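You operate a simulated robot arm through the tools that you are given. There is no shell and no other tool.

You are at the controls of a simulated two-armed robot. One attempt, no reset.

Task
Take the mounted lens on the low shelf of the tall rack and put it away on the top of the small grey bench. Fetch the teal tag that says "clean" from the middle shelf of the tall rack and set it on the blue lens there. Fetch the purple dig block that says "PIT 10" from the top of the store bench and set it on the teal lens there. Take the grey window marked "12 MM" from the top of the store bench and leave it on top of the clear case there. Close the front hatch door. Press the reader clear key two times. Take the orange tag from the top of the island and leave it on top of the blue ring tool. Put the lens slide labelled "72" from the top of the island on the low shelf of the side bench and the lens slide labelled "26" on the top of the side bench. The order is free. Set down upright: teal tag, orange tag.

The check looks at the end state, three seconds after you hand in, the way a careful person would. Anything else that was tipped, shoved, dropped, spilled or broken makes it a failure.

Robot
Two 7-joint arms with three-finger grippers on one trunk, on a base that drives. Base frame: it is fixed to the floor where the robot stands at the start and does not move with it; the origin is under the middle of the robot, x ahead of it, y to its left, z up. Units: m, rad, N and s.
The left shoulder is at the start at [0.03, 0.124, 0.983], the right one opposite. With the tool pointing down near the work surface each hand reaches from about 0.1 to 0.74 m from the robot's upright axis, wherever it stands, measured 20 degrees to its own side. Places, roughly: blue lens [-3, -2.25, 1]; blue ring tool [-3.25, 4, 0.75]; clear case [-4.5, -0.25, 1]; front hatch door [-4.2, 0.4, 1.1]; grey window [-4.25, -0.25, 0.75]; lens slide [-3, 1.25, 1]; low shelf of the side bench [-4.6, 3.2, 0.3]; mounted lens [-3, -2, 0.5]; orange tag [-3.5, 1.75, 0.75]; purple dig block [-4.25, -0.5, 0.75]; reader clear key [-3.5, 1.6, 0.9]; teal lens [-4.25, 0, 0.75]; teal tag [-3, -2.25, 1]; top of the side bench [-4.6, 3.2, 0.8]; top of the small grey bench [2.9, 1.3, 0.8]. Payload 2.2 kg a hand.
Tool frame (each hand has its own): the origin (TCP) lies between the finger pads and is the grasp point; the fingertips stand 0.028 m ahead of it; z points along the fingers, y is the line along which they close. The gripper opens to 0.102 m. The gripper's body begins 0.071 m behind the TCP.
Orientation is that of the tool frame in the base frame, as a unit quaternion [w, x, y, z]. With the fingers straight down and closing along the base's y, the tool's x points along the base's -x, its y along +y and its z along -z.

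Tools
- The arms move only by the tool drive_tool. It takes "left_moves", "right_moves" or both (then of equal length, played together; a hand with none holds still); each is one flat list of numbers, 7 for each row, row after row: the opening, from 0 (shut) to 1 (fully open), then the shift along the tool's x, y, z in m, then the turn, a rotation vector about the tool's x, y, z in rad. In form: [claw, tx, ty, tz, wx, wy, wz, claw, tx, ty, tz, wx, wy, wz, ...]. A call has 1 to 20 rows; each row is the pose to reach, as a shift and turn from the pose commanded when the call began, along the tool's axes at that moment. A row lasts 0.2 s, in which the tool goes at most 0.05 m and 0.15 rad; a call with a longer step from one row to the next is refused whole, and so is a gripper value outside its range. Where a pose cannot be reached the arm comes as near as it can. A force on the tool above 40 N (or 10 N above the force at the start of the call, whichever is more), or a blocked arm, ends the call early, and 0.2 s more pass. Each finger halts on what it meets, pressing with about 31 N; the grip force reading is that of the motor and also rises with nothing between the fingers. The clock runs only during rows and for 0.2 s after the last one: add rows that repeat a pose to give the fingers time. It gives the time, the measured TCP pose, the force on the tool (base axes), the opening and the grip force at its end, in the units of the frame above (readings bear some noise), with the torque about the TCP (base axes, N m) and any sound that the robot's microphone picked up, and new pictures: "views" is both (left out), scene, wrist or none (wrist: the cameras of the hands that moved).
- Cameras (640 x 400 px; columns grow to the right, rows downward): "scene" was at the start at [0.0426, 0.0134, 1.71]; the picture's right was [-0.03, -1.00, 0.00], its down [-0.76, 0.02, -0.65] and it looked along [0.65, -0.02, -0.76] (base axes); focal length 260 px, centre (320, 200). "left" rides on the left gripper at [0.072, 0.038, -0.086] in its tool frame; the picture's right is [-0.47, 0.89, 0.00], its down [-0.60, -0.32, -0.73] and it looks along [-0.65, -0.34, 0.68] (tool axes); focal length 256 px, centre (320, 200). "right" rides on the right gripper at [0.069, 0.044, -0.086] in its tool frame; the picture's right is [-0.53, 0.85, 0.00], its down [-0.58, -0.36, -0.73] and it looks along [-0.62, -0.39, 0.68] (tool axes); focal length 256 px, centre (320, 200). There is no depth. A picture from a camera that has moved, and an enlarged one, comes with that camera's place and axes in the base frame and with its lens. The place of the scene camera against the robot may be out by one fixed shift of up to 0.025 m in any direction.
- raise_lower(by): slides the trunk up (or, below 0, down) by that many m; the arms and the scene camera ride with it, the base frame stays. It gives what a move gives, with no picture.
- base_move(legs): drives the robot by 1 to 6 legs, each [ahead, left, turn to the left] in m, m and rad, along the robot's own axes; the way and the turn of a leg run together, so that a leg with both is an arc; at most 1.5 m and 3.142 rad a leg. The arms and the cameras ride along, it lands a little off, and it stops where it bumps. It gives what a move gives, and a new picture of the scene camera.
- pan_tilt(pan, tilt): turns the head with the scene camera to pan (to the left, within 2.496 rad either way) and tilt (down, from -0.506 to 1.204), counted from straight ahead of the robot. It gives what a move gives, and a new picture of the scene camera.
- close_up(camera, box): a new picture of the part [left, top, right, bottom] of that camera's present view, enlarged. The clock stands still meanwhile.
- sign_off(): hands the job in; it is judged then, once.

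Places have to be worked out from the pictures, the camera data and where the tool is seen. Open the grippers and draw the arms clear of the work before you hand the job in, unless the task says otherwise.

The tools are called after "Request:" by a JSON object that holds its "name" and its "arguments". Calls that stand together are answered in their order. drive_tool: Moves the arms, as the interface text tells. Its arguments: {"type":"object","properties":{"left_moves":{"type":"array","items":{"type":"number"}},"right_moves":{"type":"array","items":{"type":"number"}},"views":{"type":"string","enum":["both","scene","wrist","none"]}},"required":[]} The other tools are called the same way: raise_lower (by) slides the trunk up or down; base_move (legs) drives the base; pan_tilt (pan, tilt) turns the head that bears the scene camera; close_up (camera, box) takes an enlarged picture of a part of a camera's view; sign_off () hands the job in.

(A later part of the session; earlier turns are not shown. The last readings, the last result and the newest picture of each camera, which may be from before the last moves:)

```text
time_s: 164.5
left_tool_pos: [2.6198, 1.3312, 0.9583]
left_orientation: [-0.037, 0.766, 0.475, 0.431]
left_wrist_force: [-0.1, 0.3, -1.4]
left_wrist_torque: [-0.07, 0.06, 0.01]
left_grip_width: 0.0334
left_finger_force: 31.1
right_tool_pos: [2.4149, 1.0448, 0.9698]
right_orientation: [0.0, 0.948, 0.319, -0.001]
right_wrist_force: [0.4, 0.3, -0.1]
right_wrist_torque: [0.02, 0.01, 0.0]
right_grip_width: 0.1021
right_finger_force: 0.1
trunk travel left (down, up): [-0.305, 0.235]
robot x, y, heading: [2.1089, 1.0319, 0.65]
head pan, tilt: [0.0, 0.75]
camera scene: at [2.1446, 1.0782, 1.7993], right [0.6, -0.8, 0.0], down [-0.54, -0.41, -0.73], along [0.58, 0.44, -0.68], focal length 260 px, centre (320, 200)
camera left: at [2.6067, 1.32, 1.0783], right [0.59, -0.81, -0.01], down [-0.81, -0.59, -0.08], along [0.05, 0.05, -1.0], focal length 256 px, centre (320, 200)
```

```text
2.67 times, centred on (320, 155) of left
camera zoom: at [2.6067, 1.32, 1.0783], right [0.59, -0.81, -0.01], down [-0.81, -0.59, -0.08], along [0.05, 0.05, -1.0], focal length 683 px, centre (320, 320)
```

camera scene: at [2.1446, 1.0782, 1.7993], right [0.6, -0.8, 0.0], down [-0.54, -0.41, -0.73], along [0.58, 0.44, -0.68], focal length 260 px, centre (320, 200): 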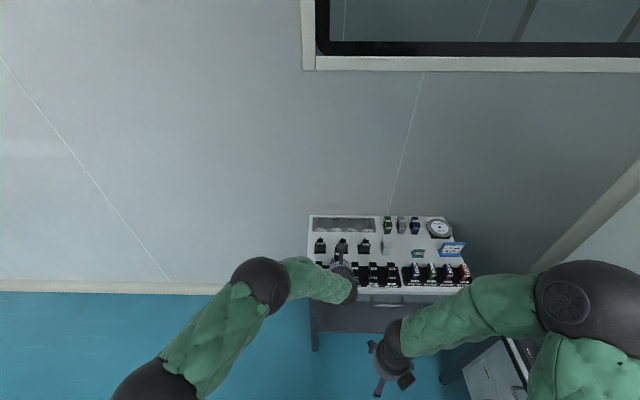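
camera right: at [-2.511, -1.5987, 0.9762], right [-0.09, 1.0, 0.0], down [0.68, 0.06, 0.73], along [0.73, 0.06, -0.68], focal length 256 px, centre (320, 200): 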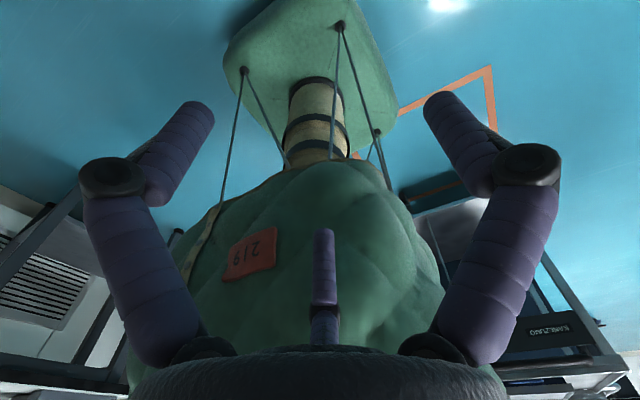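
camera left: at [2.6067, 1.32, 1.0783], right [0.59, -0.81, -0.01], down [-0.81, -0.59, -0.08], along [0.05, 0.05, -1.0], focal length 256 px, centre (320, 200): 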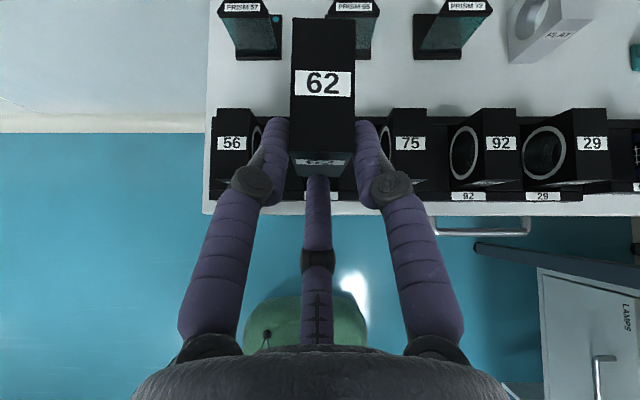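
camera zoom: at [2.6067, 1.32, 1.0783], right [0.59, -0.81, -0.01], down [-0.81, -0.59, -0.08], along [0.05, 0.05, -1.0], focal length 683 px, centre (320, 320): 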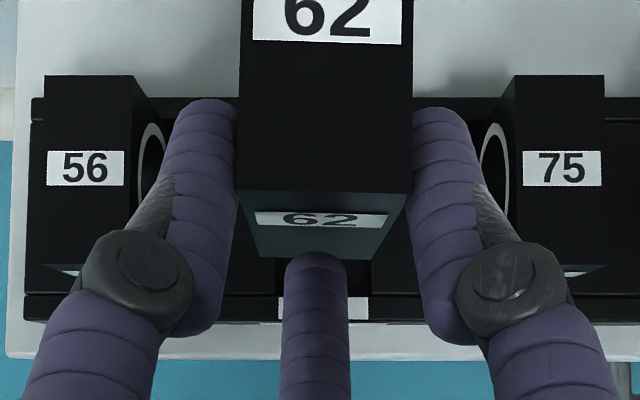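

Lateral alignment is within a millimetre; the block needs ≈5 mm more forward. I lower 6 cm with that correction and look again.

Request:
{"name": "drive_tool", "arguments": {"left_moves": [0.05, -0.0096, -0.0054, 0.0103, 0, 0, 0, 0.05, -0.0192, -0.0108, 0.0206, 0, 0, 0, 0.05, -0.0287, -0.0161, 0.0309, 0, 0, 0, 0.05, -0.0383, -0.0215, 0.0412, 0, 0, 0, 0.05, -0.0383, -0.0215, 0.0412, 0, 0, 0], "views": "wrist"}}

Request:
{"name": "close_up", "arguments": {"camera": "left", "box": [200, 80, 440, 230]}}

Request:
{"name": "close_up", "arguments": {"camera": "scene", "box": [306, 246, 386, 296]}}

```text
time_s: 165.7
left_tool_pos: [2.6212, 1.3355, 0.8983]
left_orientation: [-0.037, 0.766, 0.475, 0.432]
left_wrist_force: [0.0, -0.7, -1.8]
left_wrist_torque: [-0.01, 0.06, 0.02]
left_grip_width: 0.0335
left_finger_force: 31.2
right_tool_pos: [2.4141, 1.0451, 0.9715]
right_orientation: [0.0, 0.948, 0.318, -0.001]
right_wrist_force: [-0.5, -0.8, 0.5]
right_wrist_torque: [0.03, 0.07, 0.02]
right_grip_width: 0.1021
right_finger_force: 0.1
trunk travel left (down, up): [-0.305, 0.235]
robot x, y, heading: [2.1072, 1.0326, 0.646]
head pan, tilt: [0.0, 0.75]
camera left: at [2.6096, 1.3247, 1.0176], right [0.59, -0.81, -0.01], down [-0.81, -0.59, -0.08], along [0.05, 0.05, -1.0], focal length 256 px, centre (320, 200)
```

left: 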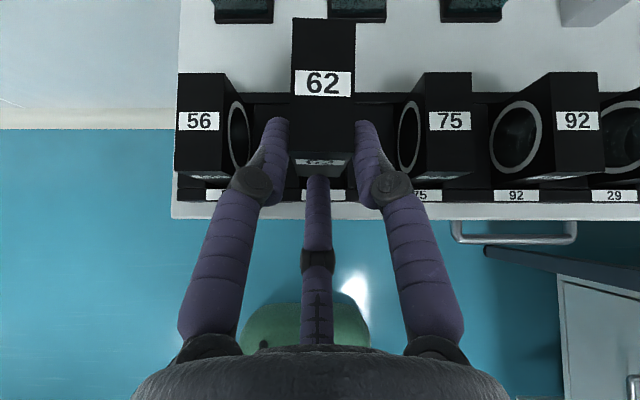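

```text
2.67 times, centred on (320, 155) of left
camera zoom: at [2.6096, 1.3247, 1.0176], right [0.59, -0.81, -0.01], down [-0.81, -0.59, -0.08], along [0.05, 0.05, -1.0], focal length 683 px, centre (320, 320)
```

zoom: 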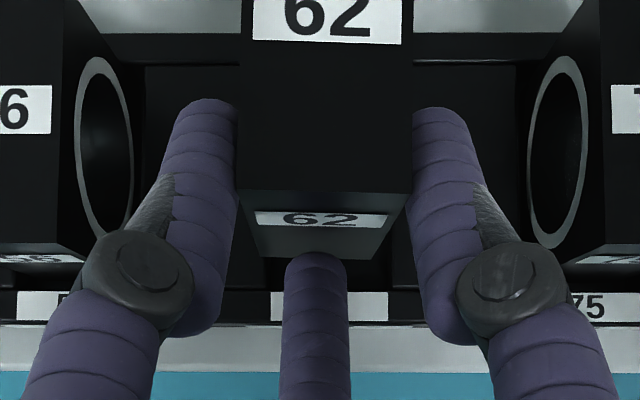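

```text
8.00 times, centred on (346, 271) of scene
camera zoom: at [2.1453, 1.0785, 1.7993], right [0.6, -0.8, 0.0], down [-0.54, -0.41, -0.73], along [0.58, 0.44, -0.68], focal length 2083 px, centre (112, -368)
```

zoom: 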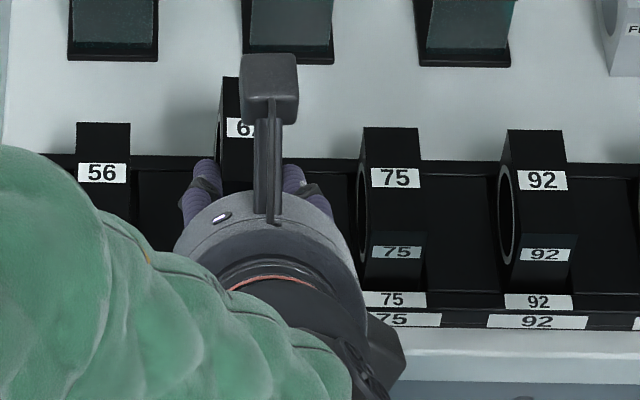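

Forward alignment is now within 1–2 mm; I nudge right 1.5 mm and lower into the slot slowly.

Request:
{"name": "drive_tool", "arguments": {"left_moves": [0.05, -0.0042, -0.0005, 0.0031, 0, 0, 0, 0.05, -0.0076, -0.0024, 0.0062, 0, 0, 0, 0.05, -0.0111, -0.0042, 0.0093, 0, 0, 0, 0.05, -0.0145, -0.0061, 0.0124, 0, 0, 0, 0.05, -0.0145, -0.0061, 0.0124, 0, 0, 0], "views": "wrist"}}

Request:
{"name": "close_up", "arguments": {"camera": "left", "box": [200, 80, 440, 230]}}

```text
time_s: 166.9
left_tool_pos: [2.6214, 1.3347, 0.8786]
left_orientation: [-0.037, 0.766, 0.475, 0.431]
left_wrist_force: [0.8, -0.1, -1.7]
left_wrist_torque: [-0.05, 0.07, 0.01]
left_grip_width: 0.0333
left_finger_force: 30.4
right_tool_pos: [2.4152, 1.0453, 0.9707]
right_orientation: [0.0, 0.948, 0.319, 0.001]
right_wrist_force: [0.2, 0.1, -0.1]
right_wrist_torque: [-0.01, 0.04, 0.0]
right_grip_width: 0.1019
right_finger_force: 0.0
trunk travel left (down, up): [-0.305, 0.235]
robot x, y, heading: [2.1063, 1.0297, 0.648]
head pan, tilt: [0.0, 0.75]
camera left: at [2.609, 1.323, 0.9981], right [0.59, -0.81, -0.01], down [-0.81, -0.59, -0.08], along [0.05, 0.05, -1.0], focal length 256 px, centre (320, 200)
```

left: 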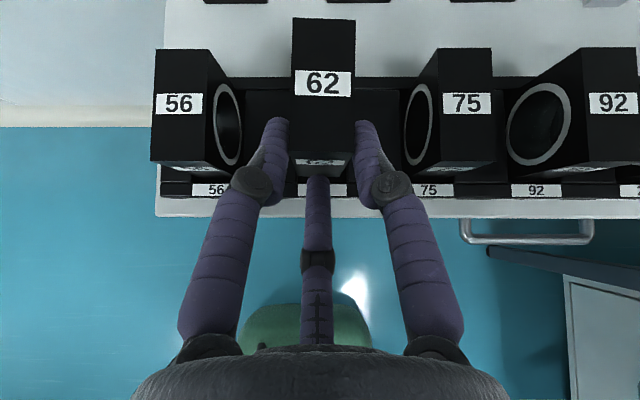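

```text
2.67 times, centred on (320, 155) of left
camera zoom: at [2.609, 1.323, 0.9981], right [0.59, -0.81, -0.01], down [-0.81, -0.59, -0.08], along [0.05, 0.05, -1.0], focal length 683 px, centre (320, 320)
```

zoom: 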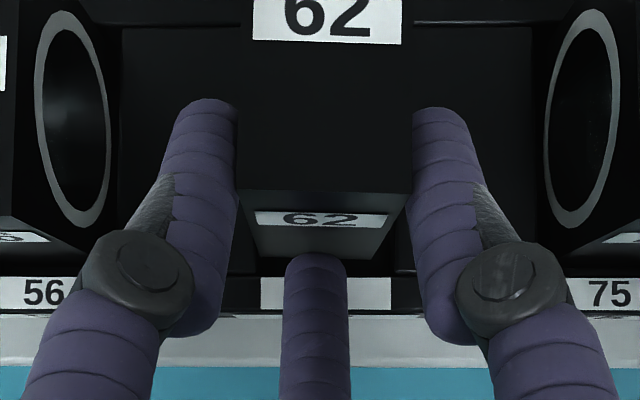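

Still centred with clearance all round. I lower further into the pocket.

Request:
{"name": "drive_tool", "arguments": {"left_moves": [0.05, -0.0021, -0.0011, 0.0019, 0, 0, 0, 0.05, -0.0042, -0.0022, 0.0037, 0, 0, 0, 0.05, -0.0062, -0.0033, 0.0056, 0, 0, 0, 0.05, -0.0062, -0.0033, 0.0056, 0, 0, 0], "views": "none"}}

Request:
{"name": "drive_tool", "arguments": {"left_moves": [0.05, -0.0014, -0.0007, 0.0012, 0, 0, 0, 0.05, -0.0028, -0.0015, 0.0025, 0, 0, 0], "views": "wrist"}}

```text
time_s: 167.9
left_tool_pos: [2.6221, 1.3331, 0.8715]
left_orientation: [-0.038, 0.766, 0.476, 0.431]
left_wrist_force: [-0.9, -0.4, -2.0]
left_wrist_torque: [-0.05, 0.07, -0.02]
left_grip_width: 0.0332
left_finger_force: 31.2
right_tool_pos: [2.4138, 1.0465, 0.9708]
right_orientation: [0.001, 0.948, 0.318, 0.0]
right_wrist_force: [0.5, 0.0, -0.1]
right_wrist_torque: [0.0, 0.02, -0.01]
right_grip_width: 0.1019
right_finger_force: 0.0
trunk travel left (down, up): [-0.305, 0.235]
robot x, y, heading: [2.1043, 1.0306, 0.646]
head pan, tilt: [0.0, 0.75]
```

```text
time_s: 168.5
left_tool_pos: [2.6204, 1.3329, 0.865]
left_orientation: [-0.038, 0.766, 0.475, 0.432]
left_wrist_force: [-0.4, -0.6, -1.5]
left_wrist_torque: [-0.05, 0.1, -0.03]
left_grip_width: 0.0333
left_finger_force: 30.6
right_tool_pos: [2.4144, 1.0454, 0.9705]
right_orientation: [0.001, 0.948, 0.318, 0.0]
right_wrist_force: [0.1, -0.5, 0.5]
right_wrist_torque: [-0.01, -0.03, 0.03]
right_grip_width: 0.1021
right_finger_force: 0.1
trunk travel left (down, up): [-0.305, 0.235]
robot x, y, heading: [2.1082, 1.0293, 0.649]
head pan, tilt: [0.0, 0.75]
camera left: at [2.6091, 1.3222, 0.9849], right [0.59, -0.81, -0.01], down [-0.81, -0.59, -0.08], along [0.05, 0.05, -1.0], focal length 256 px, centre (320, 200)
```

left: 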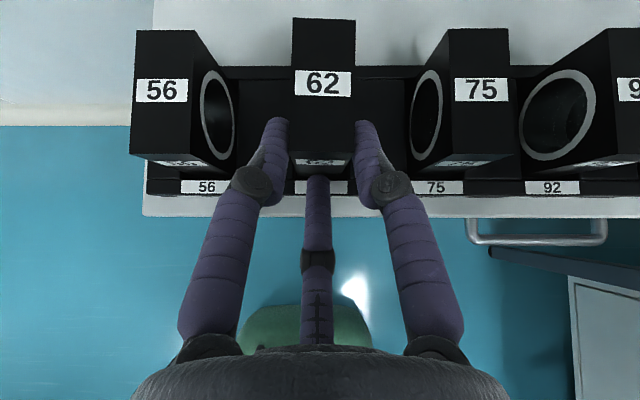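

No contact yet; neighbours' tops are ~13 mm lower than ours. I check the gaps once more before going deeper.

Request:
{"name": "close_up", "arguments": {"camera": "left", "box": [200, 50, 440, 200]}}

```text
2.67 times, centred on (320, 125) of left
camera zoom: at [2.6091, 1.3222, 0.9849], right [0.59, -0.81, -0.01], down [-0.81, -0.59, -0.08], along [0.05, 0.05, -1.0], focal length 683 px, centre (320, 400)
```

zoom: 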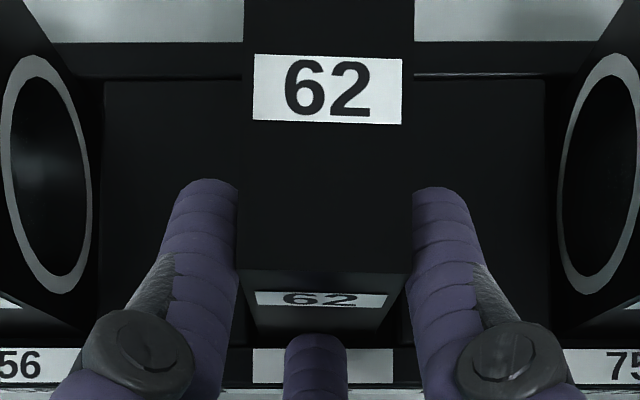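

Good laterally; I move 3 mm forward for even front/back gaps and continue down in 3 mm steps.

Request:
{"name": "drive_tool", "arguments": {"left_moves": [0.05, 0.0016, 0.0009, 0.0023, 0, 0, 0, 0.05, -0.0005, -0.0002, 0.0042, 0, 0, 0, 0.05, -0.0026, -0.0013, 0.0061, 0, 0, 0, 0.05, -0.0047, -0.0024, 0.008, 0, 0, 0, 0.05, -0.0047, -0.0024, 0.008, 0, 0, 0], "views": "none"}}

Request:
{"name": "drive_tool", "arguments": {"left_moves": [0.05, -0.0014, -0.0007, 0.0013, 0, 0, 0, 0.05, -0.0014, -0.0007, 0.0013, 0, 0, 0], "views": "wrist"}}

```text
time_s: 169.7
left_tool_pos: [2.6229, 1.3353, 0.8578]
left_orientation: [-0.038, 0.765, 0.476, 0.433]
left_wrist_force: [-2.0, -1.8, 10.0]
left_wrist_torque: [-0.14, 0.0, -0.08]
left_grip_width: 0.0338
left_finger_force: 31.2
right_tool_pos: [2.4132, 1.0458, 0.9702]
right_orientation: [0.0, 0.948, 0.318, 0.0]
right_wrist_force: [-0.1, -0.8, 0.0]
right_wrist_torque: [-0.03, 0.0, 0.01]
right_grip_width: 0.1017
right_finger_force: 0.1
trunk travel left (down, up): [-0.305, 0.235]
robot x, y, heading: [2.1077, 1.0305, 0.649]
head pan, tilt: [0.0, 0.75]
```

```text
time_s: 170.3
left_tool_pos: [2.6229, 1.3347, 0.8572]
left_orientation: [-0.038, 0.764, 0.475, 0.435]
left_wrist_force: [-3.6, -1.2, 25.0]
left_wrist_torque: [-0.05, -0.29, -0.06]
left_grip_width: 0.0344
left_finger_force: 31.0
right_tool_pos: [2.4133, 1.0452, 0.9702]
right_orientation: [-0.001, 0.948, 0.318, 0.001]
right_wrist_force: [1.4, 0.0, 0.3]
right_wrist_torque: [0.0, -0.03, -0.04]
right_grip_width: 0.1019
right_finger_force: 0.0
trunk travel left (down, up): [-0.305, 0.235]
robot x, y, heading: [2.1073, 1.0296, 0.652]
head pan, tilt: [0.0, 0.75]
camera left: at [2.6108, 1.324, 0.9765], right [0.59, -0.81, -0.01], down [-0.8, -0.59, -0.08], along [0.06, 0.06, -1.0], focal length 256 px, centre (320, 200)
```

left: 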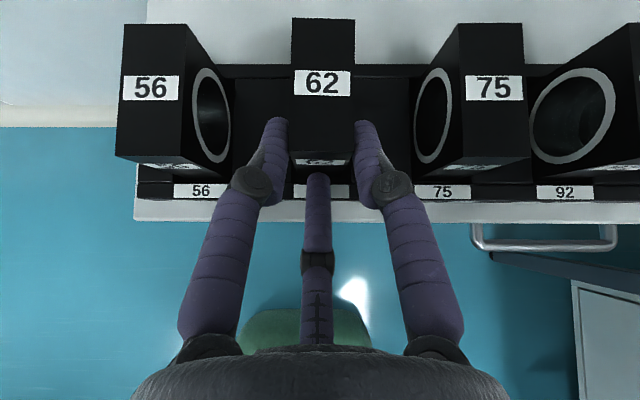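

Contact at the expected height: the block's top is now level with its neighbours, so it is seated. I relax by a millimetre and release.

Request:
{"name": "drive_tool", "arguments": {"left_moves": [0.05, 0.0007, 0.0004, -0.0006, 0, 0, 0, 0.36, 0.0007, 0.0004, -0.0006, 0, 0, 0, 0.42, 0.0007, 0.0004, -0.0006, 0, 0, 0, 0.5, 0.0007, 0.0004, -0.0006, 0, 0, 0, 0.55, 0.0007, 0.0004, -0.0006, 0, 0, 0], "views": "wrist"}}

Request:
{"name": "close_up", "arguments": {"camera": "left", "box": [200, 0, 440, 150]}}

```text
time_s: 171.5
left_tool_pos: [2.6229, 1.3346, 0.8552]
left_orientation: [-0.037, 0.767, 0.475, 0.431]
left_wrist_force: [0.7, 1.0, 2.3]
left_wrist_torque: [0.0, -0.01, 0.02]
left_grip_width: 0.059
left_finger_force: 0.0
right_tool_pos: [2.4135, 1.0451, 0.9705]
right_orientation: [0.0, 0.948, 0.318, 0.0]
right_wrist_force: [0.0, 0.4, 0.8]
right_wrist_torque: [0.02, -0.01, 0.02]
right_grip_width: 0.1018
right_finger_force: 0.1
trunk travel left (down, up): [-0.305, 0.235]
robot x, y, heading: [2.1104, 1.0266, 0.651]
head pan, tilt: [0.0, 0.75]
camera left: at [2.6109, 1.3233, 0.9736], right [0.59, -0.81, -0.01], down [-0.81, -0.59, -0.07], along [0.05, 0.05, -1.0], focal length 256 px, centre (320, 200)
```

left: 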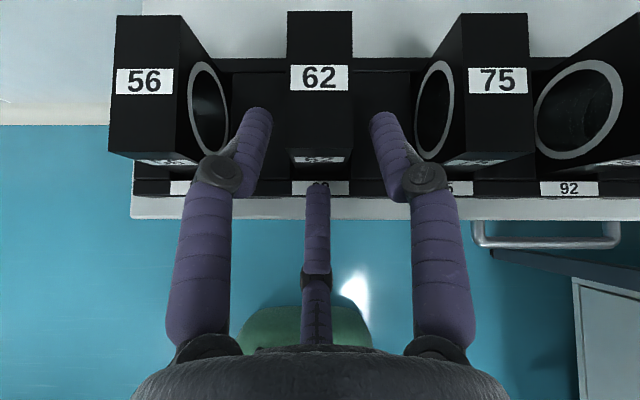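

```text
2.67 times, centred on (320, 75) of left
camera zoom: at [2.6109, 1.3233, 0.9736], right [0.59, -0.81, -0.01], down [-0.81, -0.59, -0.07], along [0.05, 0.05, -1.0], focal length 683 px, centre (320, 533)
```

zoom: 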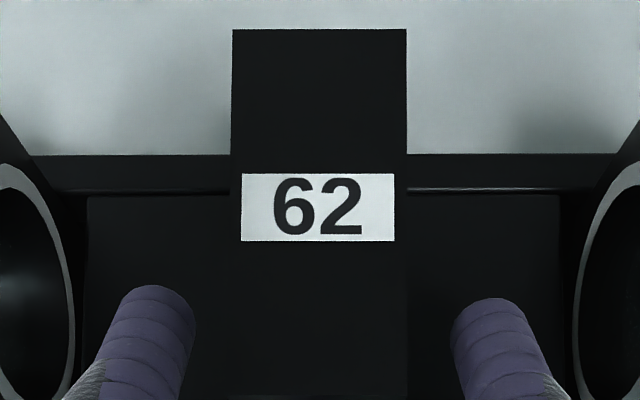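

Released and standing level with its neighbours in slot 62. I retreat up and back, then check.

Request:
{"name": "drive_tool", "arguments": {"left_moves": [0.55, 0, 0, -0.03, 0, 0, 0, 0.55, 0, 0, -0.06, 0, 0, 0, 0.55, 0.02, 0.01, -0.1, 0, 0, 0, 0.55, 0.04, 0.02, -0.14, 0, 0, 0, 0.55, 0.05, 0.0266, -0.18, 0, 0, 0], "views": "both"}}

Request:
{"name": "close_up", "arguments": {"camera": "scene", "box": [306, 240, 402, 300]}}

```text
time_s: 172.7
left_tool_pos: [2.5377, 1.2734, 1.0104]
left_orientation: [-0.037, 0.766, 0.475, 0.432]
left_wrist_force: [-0.1, 0.6, 0.2]
left_wrist_torque: [-0.01, -0.02, -0.04]
left_grip_width: 0.056
left_finger_force: 0.0
right_tool_pos: [2.4126, 1.045, 0.9705]
right_orientation: [-0.001, 0.948, 0.318, 0.001]
right_wrist_force: [-0.1, 0.0, 0.0]
right_wrist_torque: [0.02, -0.06, 0.0]
right_grip_width: 0.1019
right_finger_force: 0.1
trunk travel left (down, up): [-0.305, 0.235]
robot x, y, heading: [2.1096, 1.0317, 0.646]
head pan, tilt: [0.0, 0.75]
camera scene: at [2.1438, 1.0777, 1.7993], right [0.6, -0.8, 0.0], down [-0.54, -0.41, -0.73], along [0.58, 0.44, -0.68], focal length 260 px, centre (320, 200)
camera left: at [2.5259, 1.2621, 1.1294], right [0.59, -0.81, -0.01], down [-0.81, -0.59, -0.08], along [0.05, 0.05, -1.0], focal length 256 px, centre (320, 200)
```

scene: 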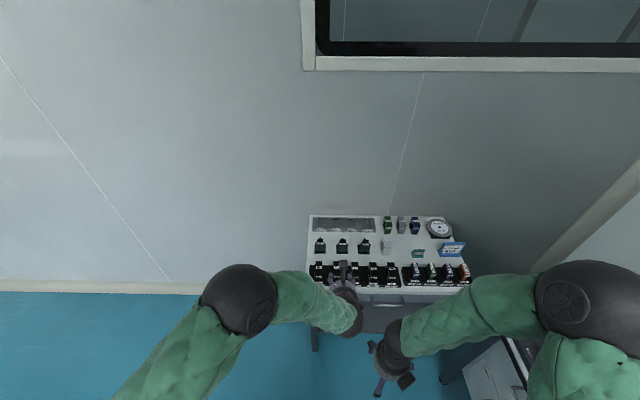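
left: 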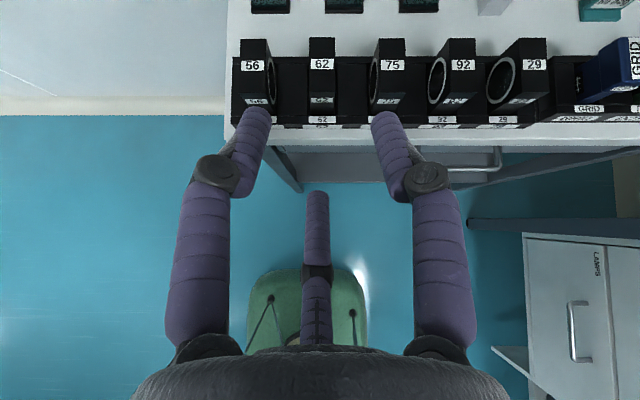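

```text
6.67 times, centred on (354, 270) of scene
camera zoom: at [2.1438, 1.0777, 1.7993], right [0.6, -0.8, 0.0], down [-0.54, -0.41, -0.73], along [0.58, 0.44, -0.68], focal length 1736 px, centre (93, -267)
```

zoom: 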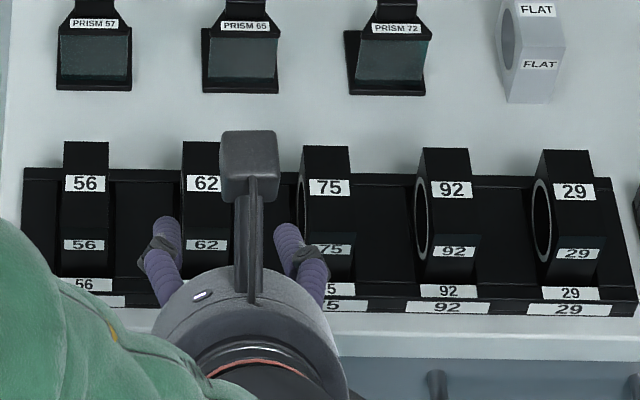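

Lens 62 is put away. I tuck the left hand, then reverse along the corridor the way I came.

Request:
{"name": "drive_tool", "arguments": {"left_moves": [0.55, -0.0085, -0.0271, -0.0351, 0, 0, 0, 0.55, -0.0169, -0.0543, -0.0701, 0, 0, 0, 0.55, -0.0254, -0.0814, -0.1052, 0, 0, 0, 0.55, -0.0338, -0.1086, -0.1402, 0, 0, 0, 0.55, -0.0423, -0.1357, -0.1753, 0, 0, 0], "views": "none"}}

Request:
{"name": "base_move", "arguments": {"legs": [[-0.35, 0, 0], [0, -0.11, 0], [-1.0, 0, 0]]}}

```text
time_s: 173.9
left_tool_pos: [2.319, 1.2308, 1.0458]
left_orientation: [-0.039, 0.765, 0.475, 0.433]
left_wrist_force: [-0.4, -0.3, -0.5]
left_wrist_torque: [0.0, -0.02, -0.03]
left_grip_width: 0.0561
left_finger_force: 0.1
right_tool_pos: [2.4139, 1.0443, 0.9712]
right_orientation: [0.001, 0.948, 0.318, 0.001]
right_wrist_force: [-0.6, -0.4, -0.2]
right_wrist_torque: [-0.02, -0.03, 0.0]
right_grip_width: 0.102
right_finger_force: 0.1
trunk travel left (down, up): [-0.305, 0.235]
robot x, y, heading: [2.1036, 1.0308, 0.646]
head pan, tilt: [0.0, 0.75]
```

```text
time_s: 181.9
left_tool_pos: [1.2894, 0.3069, 1.0457]
left_orientation: [-0.038, 0.766, 0.475, 0.432]
left_wrist_force: [-0.1, 1.3, 0.1]
left_wrist_torque: [0.01, 0.01, 0.02]
left_grip_width: 0.056
left_finger_force: 0.0
right_tool_pos: [1.3819, 0.1202, 0.9698]
right_orientation: [0.0, 0.948, 0.319, -0.001]
right_wrist_force: [-0.3, 0.4, 0.3]
right_wrist_torque: [0.01, -0.02, 0.02]
right_grip_width: 0.1021
right_finger_force: 0.0
trunk travel left (down, up): [-0.305, 0.235]
robot x, y, heading: [1.0787, 0.103, 0.651]
head pan, tilt: [0.0, 0.75]
camera scene: at [1.1134, 0.1535, 1.7993], right [0.6, -0.8, 0.0], down [-0.54, -0.41, -0.73], along [0.58, 0.44, -0.68], focal length 260 px, centre (320, 200)
```

scene: 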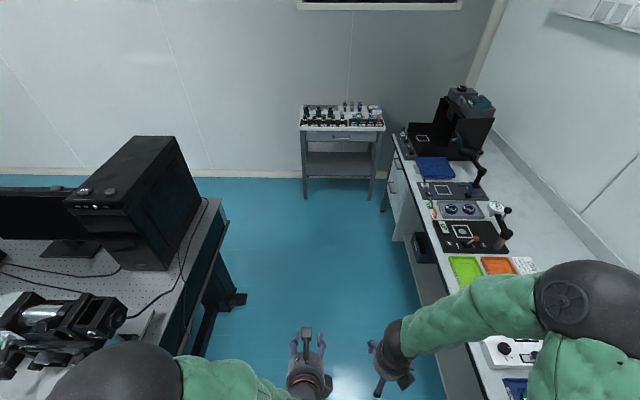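

Clear so far. I back out to the open floor, turn around and strafe past the drawer cart toward the store side.

Request:
{"name": "base_move", "arguments": {"legs": [[-0.95, 0, 0], [0, 0, 3.14]]}}

Request:
{"name": "pan_tilt", "arguments": {"pan": -0.8, "tilt": 0.6}}

```text
time_s: 194.0
left_tool_pos: [0.0747, -0.6322, 1.0449]
left_orientation: [-0.434, -0.426, 0.794, -0.01]
left_wrist_force: [-1.0, -0.1, -0.3]
left_wrist_torque: [-0.01, -0.03, 0.03]
left_grip_width: 0.0562
left_finger_force: 0.0
right_tool_pos: [0.0062, -0.436, 0.9703]
right_orientation: [0.0, -0.258, 0.966, 0.0]
right_wrist_force: [0.8, 0.1, -0.3]
right_wrist_torque: [-0.02, -0.01, 0.03]
right_grip_width: 0.1022
right_finger_force: 0.0
trunk travel left (down, up): [-0.305, 0.235]
robot x, y, heading: [0.3089, -0.4611, -2.616]
head pan, tilt: [0.0, 0.75]
camera scene: at [0.26, -0.4709, 1.7993], right [-0.5, 0.87, 0.0], down [0.59, 0.34, -0.73], along [-0.63, -0.36, -0.68], focal length 260 px, centre (320, 200)
```

scene: 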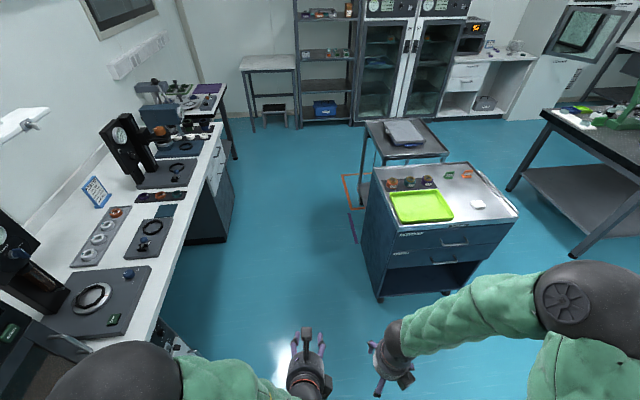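

```text
time_s: 195.1
left_tool_pos: [0.075, -0.632, 1.0454]
left_orientation: [-0.433, -0.426, 0.794, -0.011]
left_wrist_force: [0.8, -1.0, -0.2]
left_wrist_torque: [0.0, 0.0, 0.02]
left_grip_width: 0.0561
left_finger_force: 0.1
right_tool_pos: [0.0062, -0.4356, 0.9699]
right_orientation: [0.001, -0.257, 0.967, 0.0]
right_wrist_force: [-0.2, 0.0, 0.6]
right_wrist_torque: [0.02, 0.02, -0.01]
right_grip_width: 0.102
right_finger_force: 0.0
trunk travel left (down, up): [-0.305, 0.235]
robot x, y, heading: [0.313, -0.4563, -2.619]
head pan, tilt: [-0.799, 0.6]
camera scene: at [0.2469, -0.4054, 1.8122], right [0.27, 0.96, 0.0], down [0.54, -0.15, -0.82], along [-0.79, 0.23, -0.57], focal length 260 px, centre (320, 200)
```

scene: 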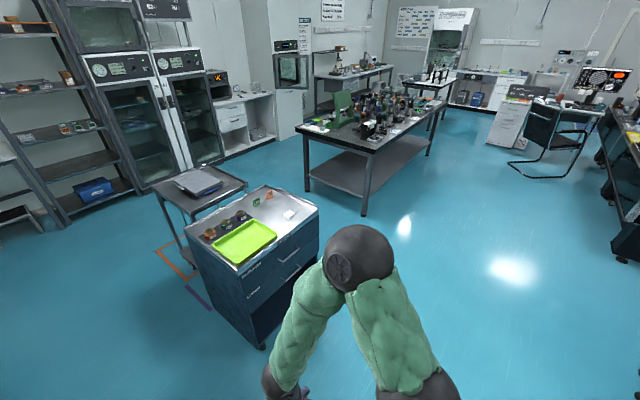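

Open floor to the right. I correct the heading and strafe right to the gap between the carts and the island.

Request:
{"name": "base_move", "arguments": {"legs": [[0, 0, 0.127], [0, -1.0, 0], [0, -0.67, 0]]}}

Request:
{"name": "pan_tilt", "arguments": {"pan": 0, "tilt": 0.6}}

```text
time_s: 204.3
left_tool_pos: [-0.9176, 0.7123, 1.0435]
left_orientation: [-0.431, -0.472, 0.768, -0.036]
left_wrist_force: [0.5, -0.3, -0.4]
left_wrist_torque: [-0.02, 0.02, -0.01]
left_grip_width: 0.056
left_finger_force: 0.2
right_tool_pos: [-1.0083, 0.8973, 0.9705]
right_orientation: [0.0, -0.313, 0.95, -0.002]
right_wrist_force: [0.0, 0.7, 0.1]
right_wrist_torque: [-0.03, -0.04, -0.01]
right_grip_width: 0.102
right_finger_force: 0.1
trunk travel left (down, up): [-0.305, 0.235]
robot x, y, heading: [-0.7022, 0.908, -2.508]
head pan, tilt: [-0.799, 0.6]
camera scene: at [-0.7712, 0.9565, 1.8121], right [0.16, 0.99, 0.0], down [0.56, -0.09, -0.82], along [-0.81, 0.13, -0.57], focal length 260 px, centre (320, 200)
```

scene: 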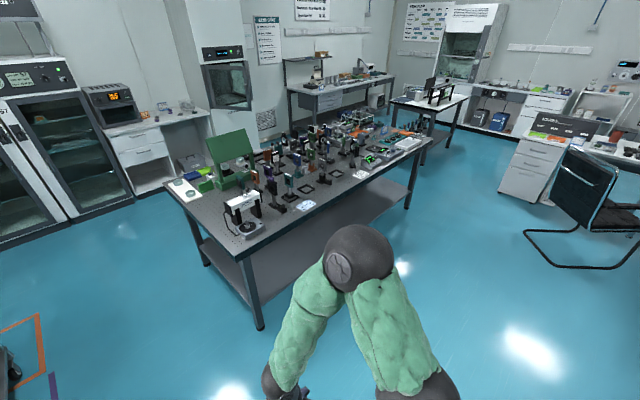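

```text
time_s: 205.5
left_tool_pos: [-0.9163, 0.7096, 1.0447]
left_orientation: [-0.432, -0.47, 0.769, -0.035]
left_wrist_force: [0.4, -0.5, 0.0]
left_wrist_torque: [0.01, -0.01, 0.02]
left_grip_width: 0.0561
left_finger_force: 0.0
right_tool_pos: [-1.0094, 0.8966, 0.9706]
right_orientation: [0.0, -0.314, 0.949, -0.001]
right_wrist_force: [-0.1, -0.7, -0.3]
right_wrist_torque: [-0.02, 0.02, 0.0]
right_grip_width: 0.102
right_finger_force: 0.0
trunk travel left (down, up): [-0.305, 0.235]
robot x, y, heading: [-0.7021, 0.9075, -2.507]
head pan, tilt: [0.0, 0.6]
camera scene: at [-0.7544, 0.8889, 1.8122], right [-0.6, 0.8, 0.0], down [0.45, 0.34, -0.83], along [-0.66, -0.49, -0.56], focal length 260 px, centre (320, 200)
```

scene: 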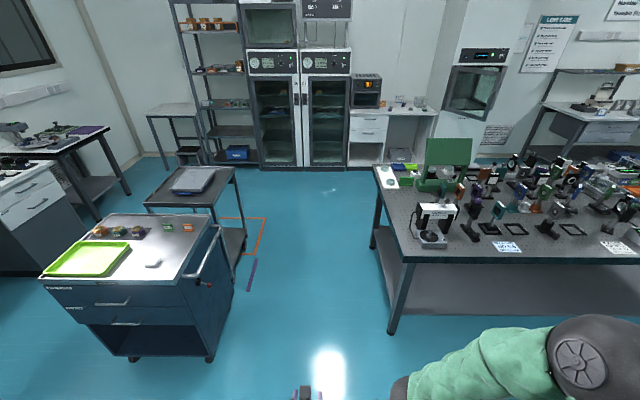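

The aisle between cart and island is free. I drive through it to the store side.

Request:
{"name": "base_move", "arguments": {"legs": [[0, 0.06, 0.016], [1.4, 0, 0], [1.0, 0, 0]]}}

```text
time_s: 217.7
left_tool_pos: [-2.7681, -0.7913, 1.0447]
left_orientation: [-0.431, -0.473, 0.768, -0.036]
left_wrist_force: [-0.9, -0.1, 0.5]
left_wrist_torque: [-0.01, 0.01, 0.01]
left_grip_width: 0.056
left_finger_force: 0.0
right_tool_pos: [-2.8607, -0.6041, 0.9718]
right_orientation: [0.0, -0.315, 0.949, 0.0]
right_wrist_force: [0.1, 0.8, -0.9]
right_wrist_torque: [0.03, -0.03, 0.0]
right_grip_width: 0.1018
right_finger_force: 0.0
trunk travel left (down, up): [-0.305, 0.235]
robot x, y, heading: [-2.5525, -0.591, -2.506]
head pan, tilt: [0.0, 0.6]
camera scene: at [-2.606, -0.6109, 1.8121], right [-0.6, 0.8, 0.0], down [0.45, 0.34, -0.82], along [-0.66, -0.49, -0.57], focal length 260 px, centre (320, 200)
```

scene: 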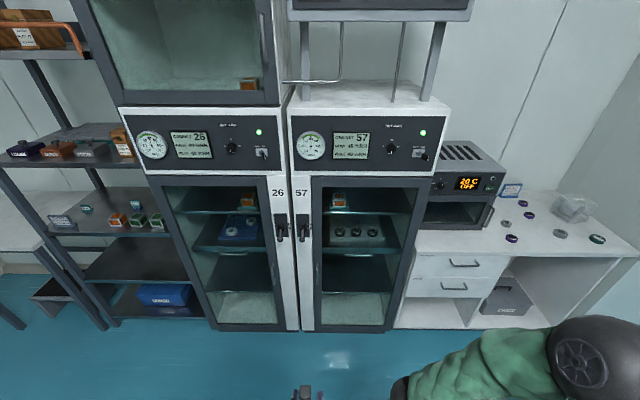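

The store bench is to the right with small discs and a clear case. I move forward a bit and strafe right in front of it.

Request:
{"name": "base_move", "arguments": {"legs": [[0.2, 0, 0.015], [0, -0.9, 0]]}}

Request:
{"name": "pan_tilt", "arguments": {"pan": -0.3, "tilt": 0.6}}

```text
time_s: 223.7
left_tool_pos: [-3.4762, -0.1946, 1.0453]
left_orientation: [-0.432, -0.475, 0.766, -0.039]
left_wrist_force: [-0.4, -0.1, -0.9]
left_wrist_torque: [0.01, 0.02, 0.01]
left_grip_width: 0.0559
left_finger_force: 0.0
right_tool_pos: [-3.5692, -0.01, 0.9706]
right_orientation: [0.0, -0.318, 0.948, -0.001]
right_wrist_force: [-0.3, -0.3, -0.1]
right_wrist_torque: [-0.02, 0.02, 0.0]
right_grip_width: 0.1021
right_finger_force: 0.1
trunk travel left (down, up): [-0.305, 0.235]
robot x, y, heading: [-3.2633, 0.0059, -2.499]
head pan, tilt: [0.0, 0.6]
camera scene: at [-3.3153, -0.0142, 1.8122], right [-0.6, 0.8, 0.0], down [0.45, 0.34, -0.83], along [-0.66, -0.5, -0.56], focal length 260 px, centre (320, 200)
```

scene: 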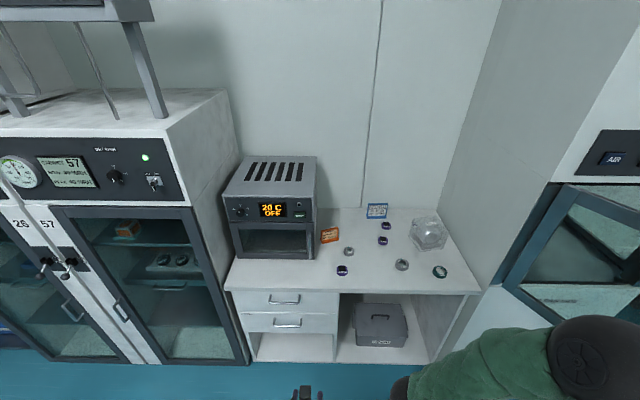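

```text
time_s: 224.5
left_tool_pos: [-3.4756, -0.1952, 1.0449]
left_orientation: [-0.432, -0.475, 0.766, -0.039]
left_wrist_force: [0.6, -0.5, -0.2]
left_wrist_torque: [0.0, 0.0, -0.01]
left_grip_width: 0.0559
left_finger_force: 0.1
right_tool_pos: [-3.5696, -0.0088, 0.9705]
right_orientation: [0.0, -0.319, 0.948, 0.0]
right_wrist_force: [0.4, -0.3, 0.5]
right_wrist_torque: [-0.01, 0.01, 0.02]
right_grip_width: 0.1019
right_finger_force: 0.1
trunk travel left (down, up): [-0.305, 0.235]
robot x, y, heading: [-3.2594, 0.0045, -2.49]
head pan, tilt: [-0.3, 0.6]
camera scene: at [-3.3274, 0.0084, 1.8122], right [-0.34, 0.94, 0.0], down [0.53, 0.19, -0.83], along [-0.78, -0.28, -0.56], focal length 260 px, centre (320, 200)
```

scene: 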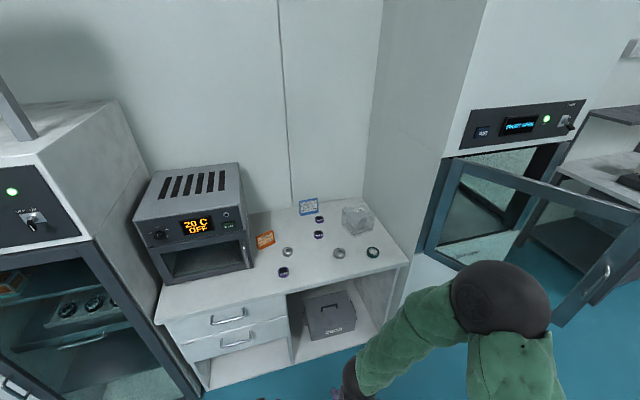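

The hatch's front glass door stands open, hinged at its left. First the bench items: zoom in.

Request:
{"name": "close_up", "arguments": {"camera": "scene", "box": [240, 190, 416, 300]}}

Request:
{"name": "close_up", "arguments": {"camera": "scene", "box": [260, 200, 340, 250]}}

Request:
{"name": "close_up", "arguments": {"camera": "scene", "box": [310, 200, 390, 250]}}

```text
3.64 times, centred on (328, 245) of scene
camera zoom: at [-3.3274, 0.0084, 1.8122], right [-0.34, 0.94, 0.0], down [0.53, 0.19, -0.83], along [-0.78, -0.28, -0.56], focal length 947 px, centre (291, 36)
```

zoom: 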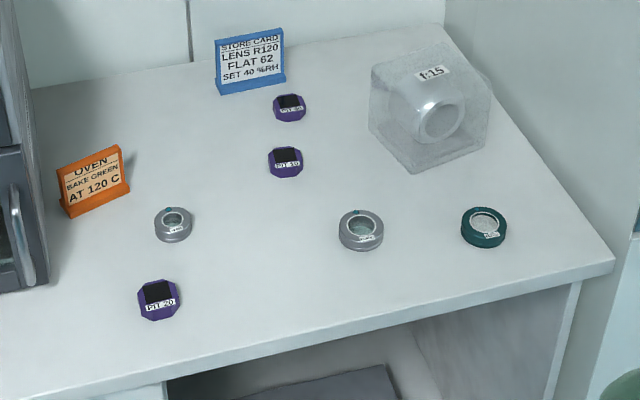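

```text
8.00 times, centred on (300, 225) of scene
camera zoom: at [-3.3274, 0.0084, 1.8122], right [-0.34, 0.94, 0.0], down [0.53, 0.19, -0.83], along [-0.78, -0.28, -0.56], focal length 2083 px, centre (480, 0)
```

zoom: 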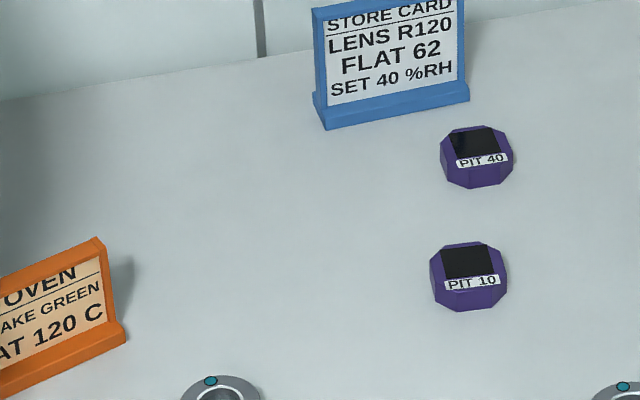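

```text
8.00 times, centred on (350, 225) of scene
camera zoom: at [-3.3274, 0.0084, 1.8122], right [-0.34, 0.94, 0.0], down [0.53, 0.19, -0.83], along [-0.78, -0.28, -0.56], focal length 2083 px, centre (80, 0)
```

zoom: 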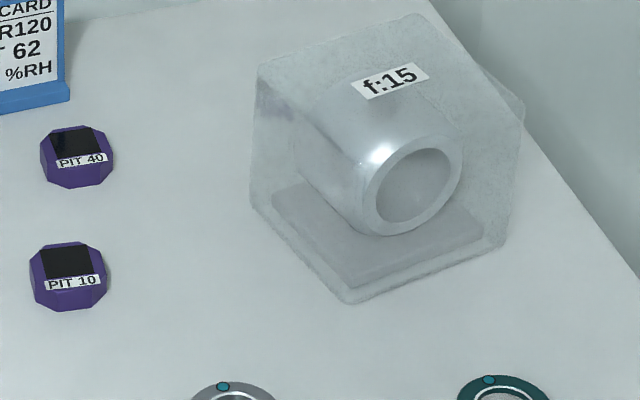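

PIT 10 is the middle purple block. I read the two grey windows and the teal lens.

Request:
{"name": "close_up", "arguments": {"camera": "scene", "box": [272, 236, 304, 266]}}

Request:
{"name": "close_up", "arguments": {"camera": "scene", "box": [322, 236, 386, 268]}}

```text
13.33 times, centred on (288, 251) of scene
camera zoom: at [-3.3274, 0.0084, 1.8122], right [-0.34, 0.94, 0.0], down [0.53, 0.19, -0.83], along [-0.78, -0.28, -0.56], focal length 3471 px, centre (747, -480)
```

zoom: 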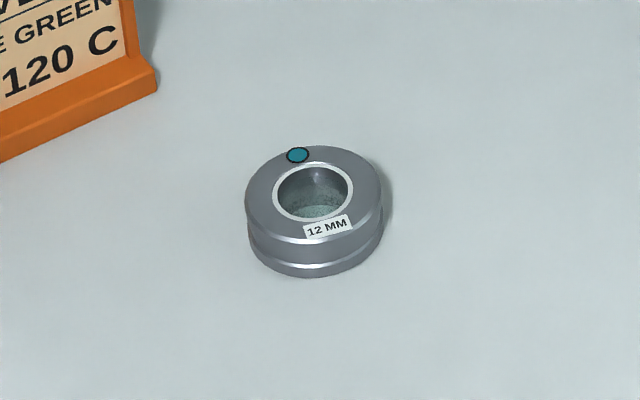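

```text
10.00 times, centred on (354, 252) of scene
camera zoom: at [-3.3274, 0.0084, 1.8122], right [-0.34, 0.94, 0.0], down [0.53, 0.19, -0.83], along [-0.78, -0.28, -0.56], focal length 2603 px, centre (-20, -320)
```

zoom: 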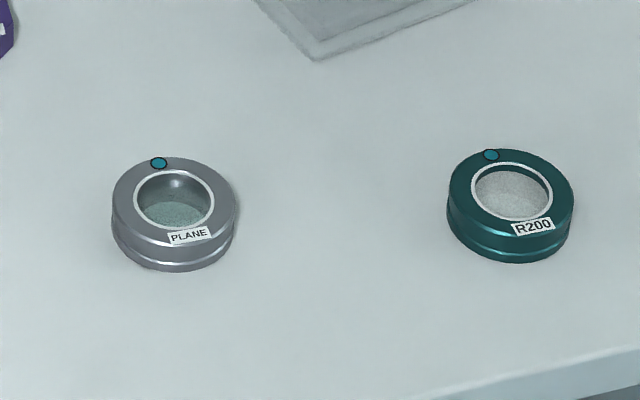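

"12 MM" is the left grey window; teal lens R200 is at right. Now I look at the hatch door.

Request:
{"name": "pan_tilt", "arguments": {"pan": -0.8, "tilt": 0.6}}

Request:
{"name": "pan_tilt", "arguments": {"pan": -1.2, "tilt": 0.6}}

```text
time_s: 225.4
left_tool_pos: [-3.4767, -0.1955, 1.0438]
left_orientation: [-0.431, -0.475, 0.766, -0.038]
left_wrist_force: [0.4, 0.2, 0.0]
left_wrist_torque: [0.02, 0.01, 0.0]
left_grip_width: 0.0558
left_finger_force: 0.1
right_tool_pos: [-3.5694, -0.0091, 0.971]
right_orientation: [0.001, -0.318, 0.948, 0.0]
right_wrist_force: [0.3, -0.2, 0.0]
right_wrist_torque: [-0.01, 0.02, -0.03]
right_grip_width: 0.1019
right_finger_force: 0.0
trunk travel left (down, up): [-0.305, 0.235]
robot x, y, heading: [-3.2669, 0.0049, -2.497]
head pan, tilt: [-0.799, 0.6]
camera scene: at [-3.3318, 0.0519, 1.8122], right [0.15, 0.99, 0.0], down [0.56, -0.09, -0.83], along [-0.82, 0.12, -0.56], focal length 260 px, centre (320, 200)
```

scene: 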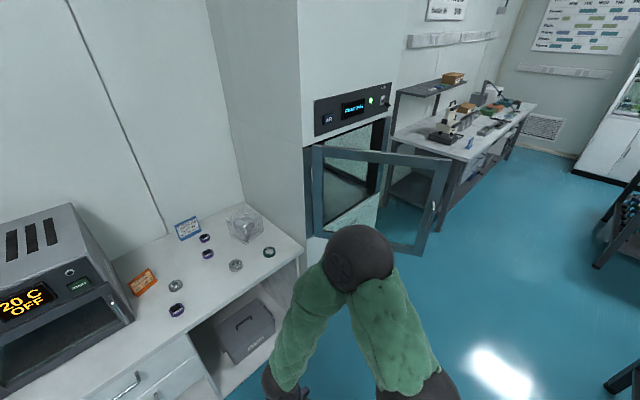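

```text
time_s: 226.3
left_tool_pos: [-3.4762, -0.1953, 1.0446]
left_orientation: [-0.431, -0.475, 0.766, -0.039]
left_wrist_force: [-0.4, 0.5, 0.5]
left_wrist_torque: [0.0, 0.02, 0.0]
left_grip_width: 0.0563
left_finger_force: 0.0
right_tool_pos: [-3.5694, -0.0094, 0.9699]
right_orientation: [0.001, -0.317, 0.948, 0.0]
right_wrist_force: [0.0, -0.1, 0.5]
right_wrist_torque: [0.01, -0.04, 0.0]
right_grip_width: 0.102
right_finger_force: 0.0
trunk travel left (down, up): [-0.305, 0.235]
robot x, y, heading: [-3.2652, 0.0058, -2.494]
head pan, tilt: [-1.201, 0.6]
camera scene: at [-3.3196, 0.085, 1.8122], right [0.53, 0.85, 0.0], down [0.48, -0.3, -0.83], along [-0.7, 0.43, -0.56], focal length 260 px, centre (320, 200)
```

scene: 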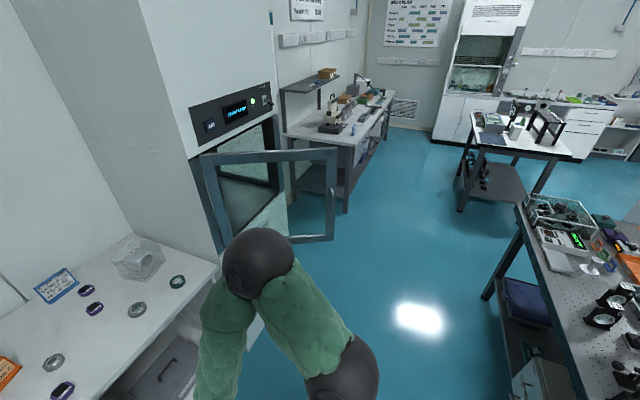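

Triangulating: the hatch door's hinge is near D 3.28, R 2.70 and its free edge near D 2.90, R 3.05 (≈45° open) at z≈1.2. I prepare the right hand as a closed, forward-pointing fist at that height.

Request:
{"name": "drive_tool", "arguments": {"right_moves": [0.5, 0, 0, -0.029, 0, 0.15, 0, 0.2, 0, 0, -0.058, 0, 0.3, 0, 0, 0, 0, -0.087, 0, 0.45, 0, 0, 0.01, 0, -0.116, 0, 0.6, 0, 0, 0.02, 0, -0.145, 0, 0.75, 0, 0, 0.03, 0, -0.174, 0, 0.9, 0, 0, 0.04, 0, -0.203, 0, 1.05, 0, 0, 0.05, 0, -0.23, 0, 1.2, 0, 0, 0.05, 0, -0.23, 0, 1.3, 0], "views": "both"}}

```text
time_s: 228.5
left_tool_pos: [-3.4749, -0.1945, 1.0444]
left_orientation: [-0.432, -0.474, 0.766, -0.038]
left_wrist_force: [-0.1, 0.4, -0.3]
left_wrist_torque: [0.0, 0.02, 0.05]
left_grip_width: 0.0558
left_finger_force: 0.1
right_tool_pos: [-3.6347, -0.0645, 1.2429]
right_orientation: [-0.596, -0.225, 0.742, -0.207]
right_wrist_force: [1.1, 0.4, -0.9]
right_wrist_torque: [0.01, 0.0, 0.02]
right_grip_width: 0.0021
right_finger_force: 31.6
right hand out of reach, approached as far as the arm can: row 7, 8, 9
trunk travel left (down, up): [-0.305, 0.235]
robot x, y, heading: [-3.2647, 0.0069, -2.496]
head pan, tilt: [-1.201, 0.6]
stopped in row 9 (right hand): the arm was blocked; the commanded pose is now the measured one
camera scene: at [-3.3193, 0.0858, 1.8122], right [0.53, 0.85, 0.0], down [0.48, -0.3, -0.82], along [-0.7, 0.43, -0.57], focal length 260 px, centre (320, 200)
camera right: at [-3.6065, 0.0156, 1.3259], right [-0.39, 0.73, -0.56], down [0.9, 0.18, -0.4], along [-0.2, -0.66, -0.73], focal length 256 px, centre (320, 200)
```

scene: 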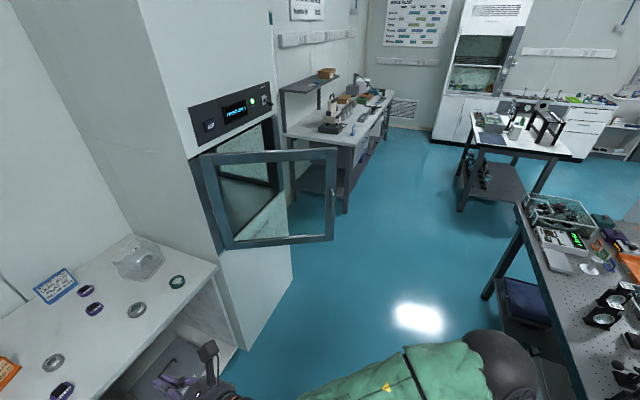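
right: 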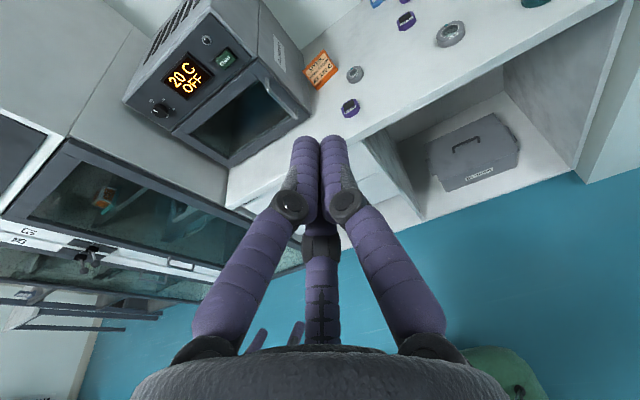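

The door spans z≈0.93–1.40. I back a little and strafe right so the fist is in front of the door's outer face, then look.

Request:
{"name": "base_move", "arguments": {"legs": [[-0.17, 0, 0.004], [0, -0.78, 0]]}}

Request:
{"name": "pan_tilt", "arguments": {"pan": -0.3, "tilt": 0.6}}

```text
time_s: 233.7
left_tool_pos: [-3.8099, 0.5148, 1.045]
left_orientation: [-0.431, -0.485, 0.76, -0.044]
left_wrist_force: [0.2, 0.5, 0.4]
left_wrist_torque: [-0.01, 0.0, 0.02]
left_grip_width: 0.0561
left_finger_force: 0.1
right_tool_pos: [-3.9727, 0.6421, 1.2422]
right_orientation: [-0.593, -0.236, 0.739, -0.215]
right_wrist_force: [-0.5, 0.4, -0.1]
right_wrist_torque: [0.0, 0.01, -0.02]
right_grip_width: 0.0023
right_finger_force: 31.1
trunk travel left (down, up): [-0.305, 0.235]
robot x, y, heading: [-3.6028, 0.7196, -2.468]
head pan, tilt: [-1.201, 0.6]
camera scene: at [-3.6598, 0.7991, 1.8121], right [0.5, 0.86, 0.0], down [0.49, -0.28, -0.82], along [-0.71, 0.41, -0.57], focal length 260 px, centre (320, 200)
```

scene: 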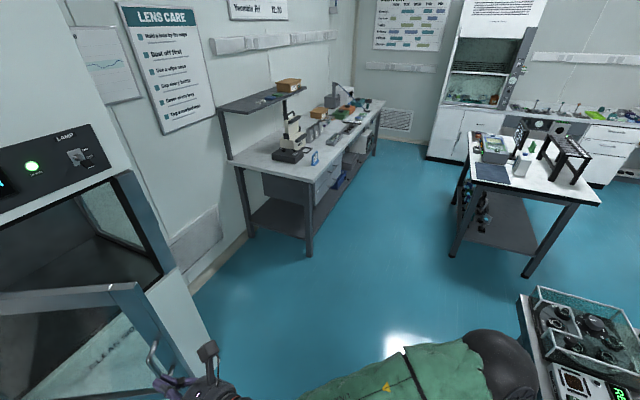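

```text
time_s: 234.9
left_tool_pos: [-3.8092, 0.5142, 1.0448]
left_orientation: [-0.431, -0.485, 0.76, -0.043]
left_wrist_force: [-1.0, 0.3, -0.3]
left_wrist_torque: [-0.03, -0.01, 0.03]
left_grip_width: 0.0562
left_finger_force: 0.0
right_tool_pos: [-3.9721, 0.64, 1.2422]
right_orientation: [-0.594, -0.235, 0.739, -0.215]
right_wrist_force: [0.6, -0.2, 0.2]
right_wrist_torque: [-0.01, 0.02, -0.03]
right_grip_width: 0.0023
right_finger_force: 31.2
trunk travel left (down, up): [-0.305, 0.235]
robot x, y, heading: [-3.603, 0.7216, -2.467]
head pan, tilt: [-0.3, 0.6]
camera scene: at [-3.6652, 0.7218, 1.8122], right [-0.36, 0.93, 0.0], down [0.53, 0.21, -0.83], along [-0.77, -0.3, -0.56], focal length 260 px, centre (320, 200)
```

scene: 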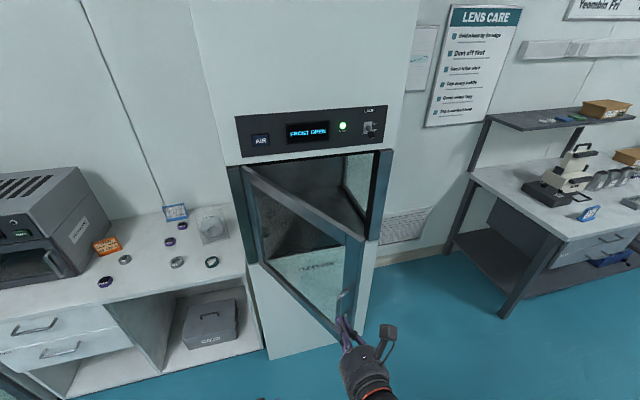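

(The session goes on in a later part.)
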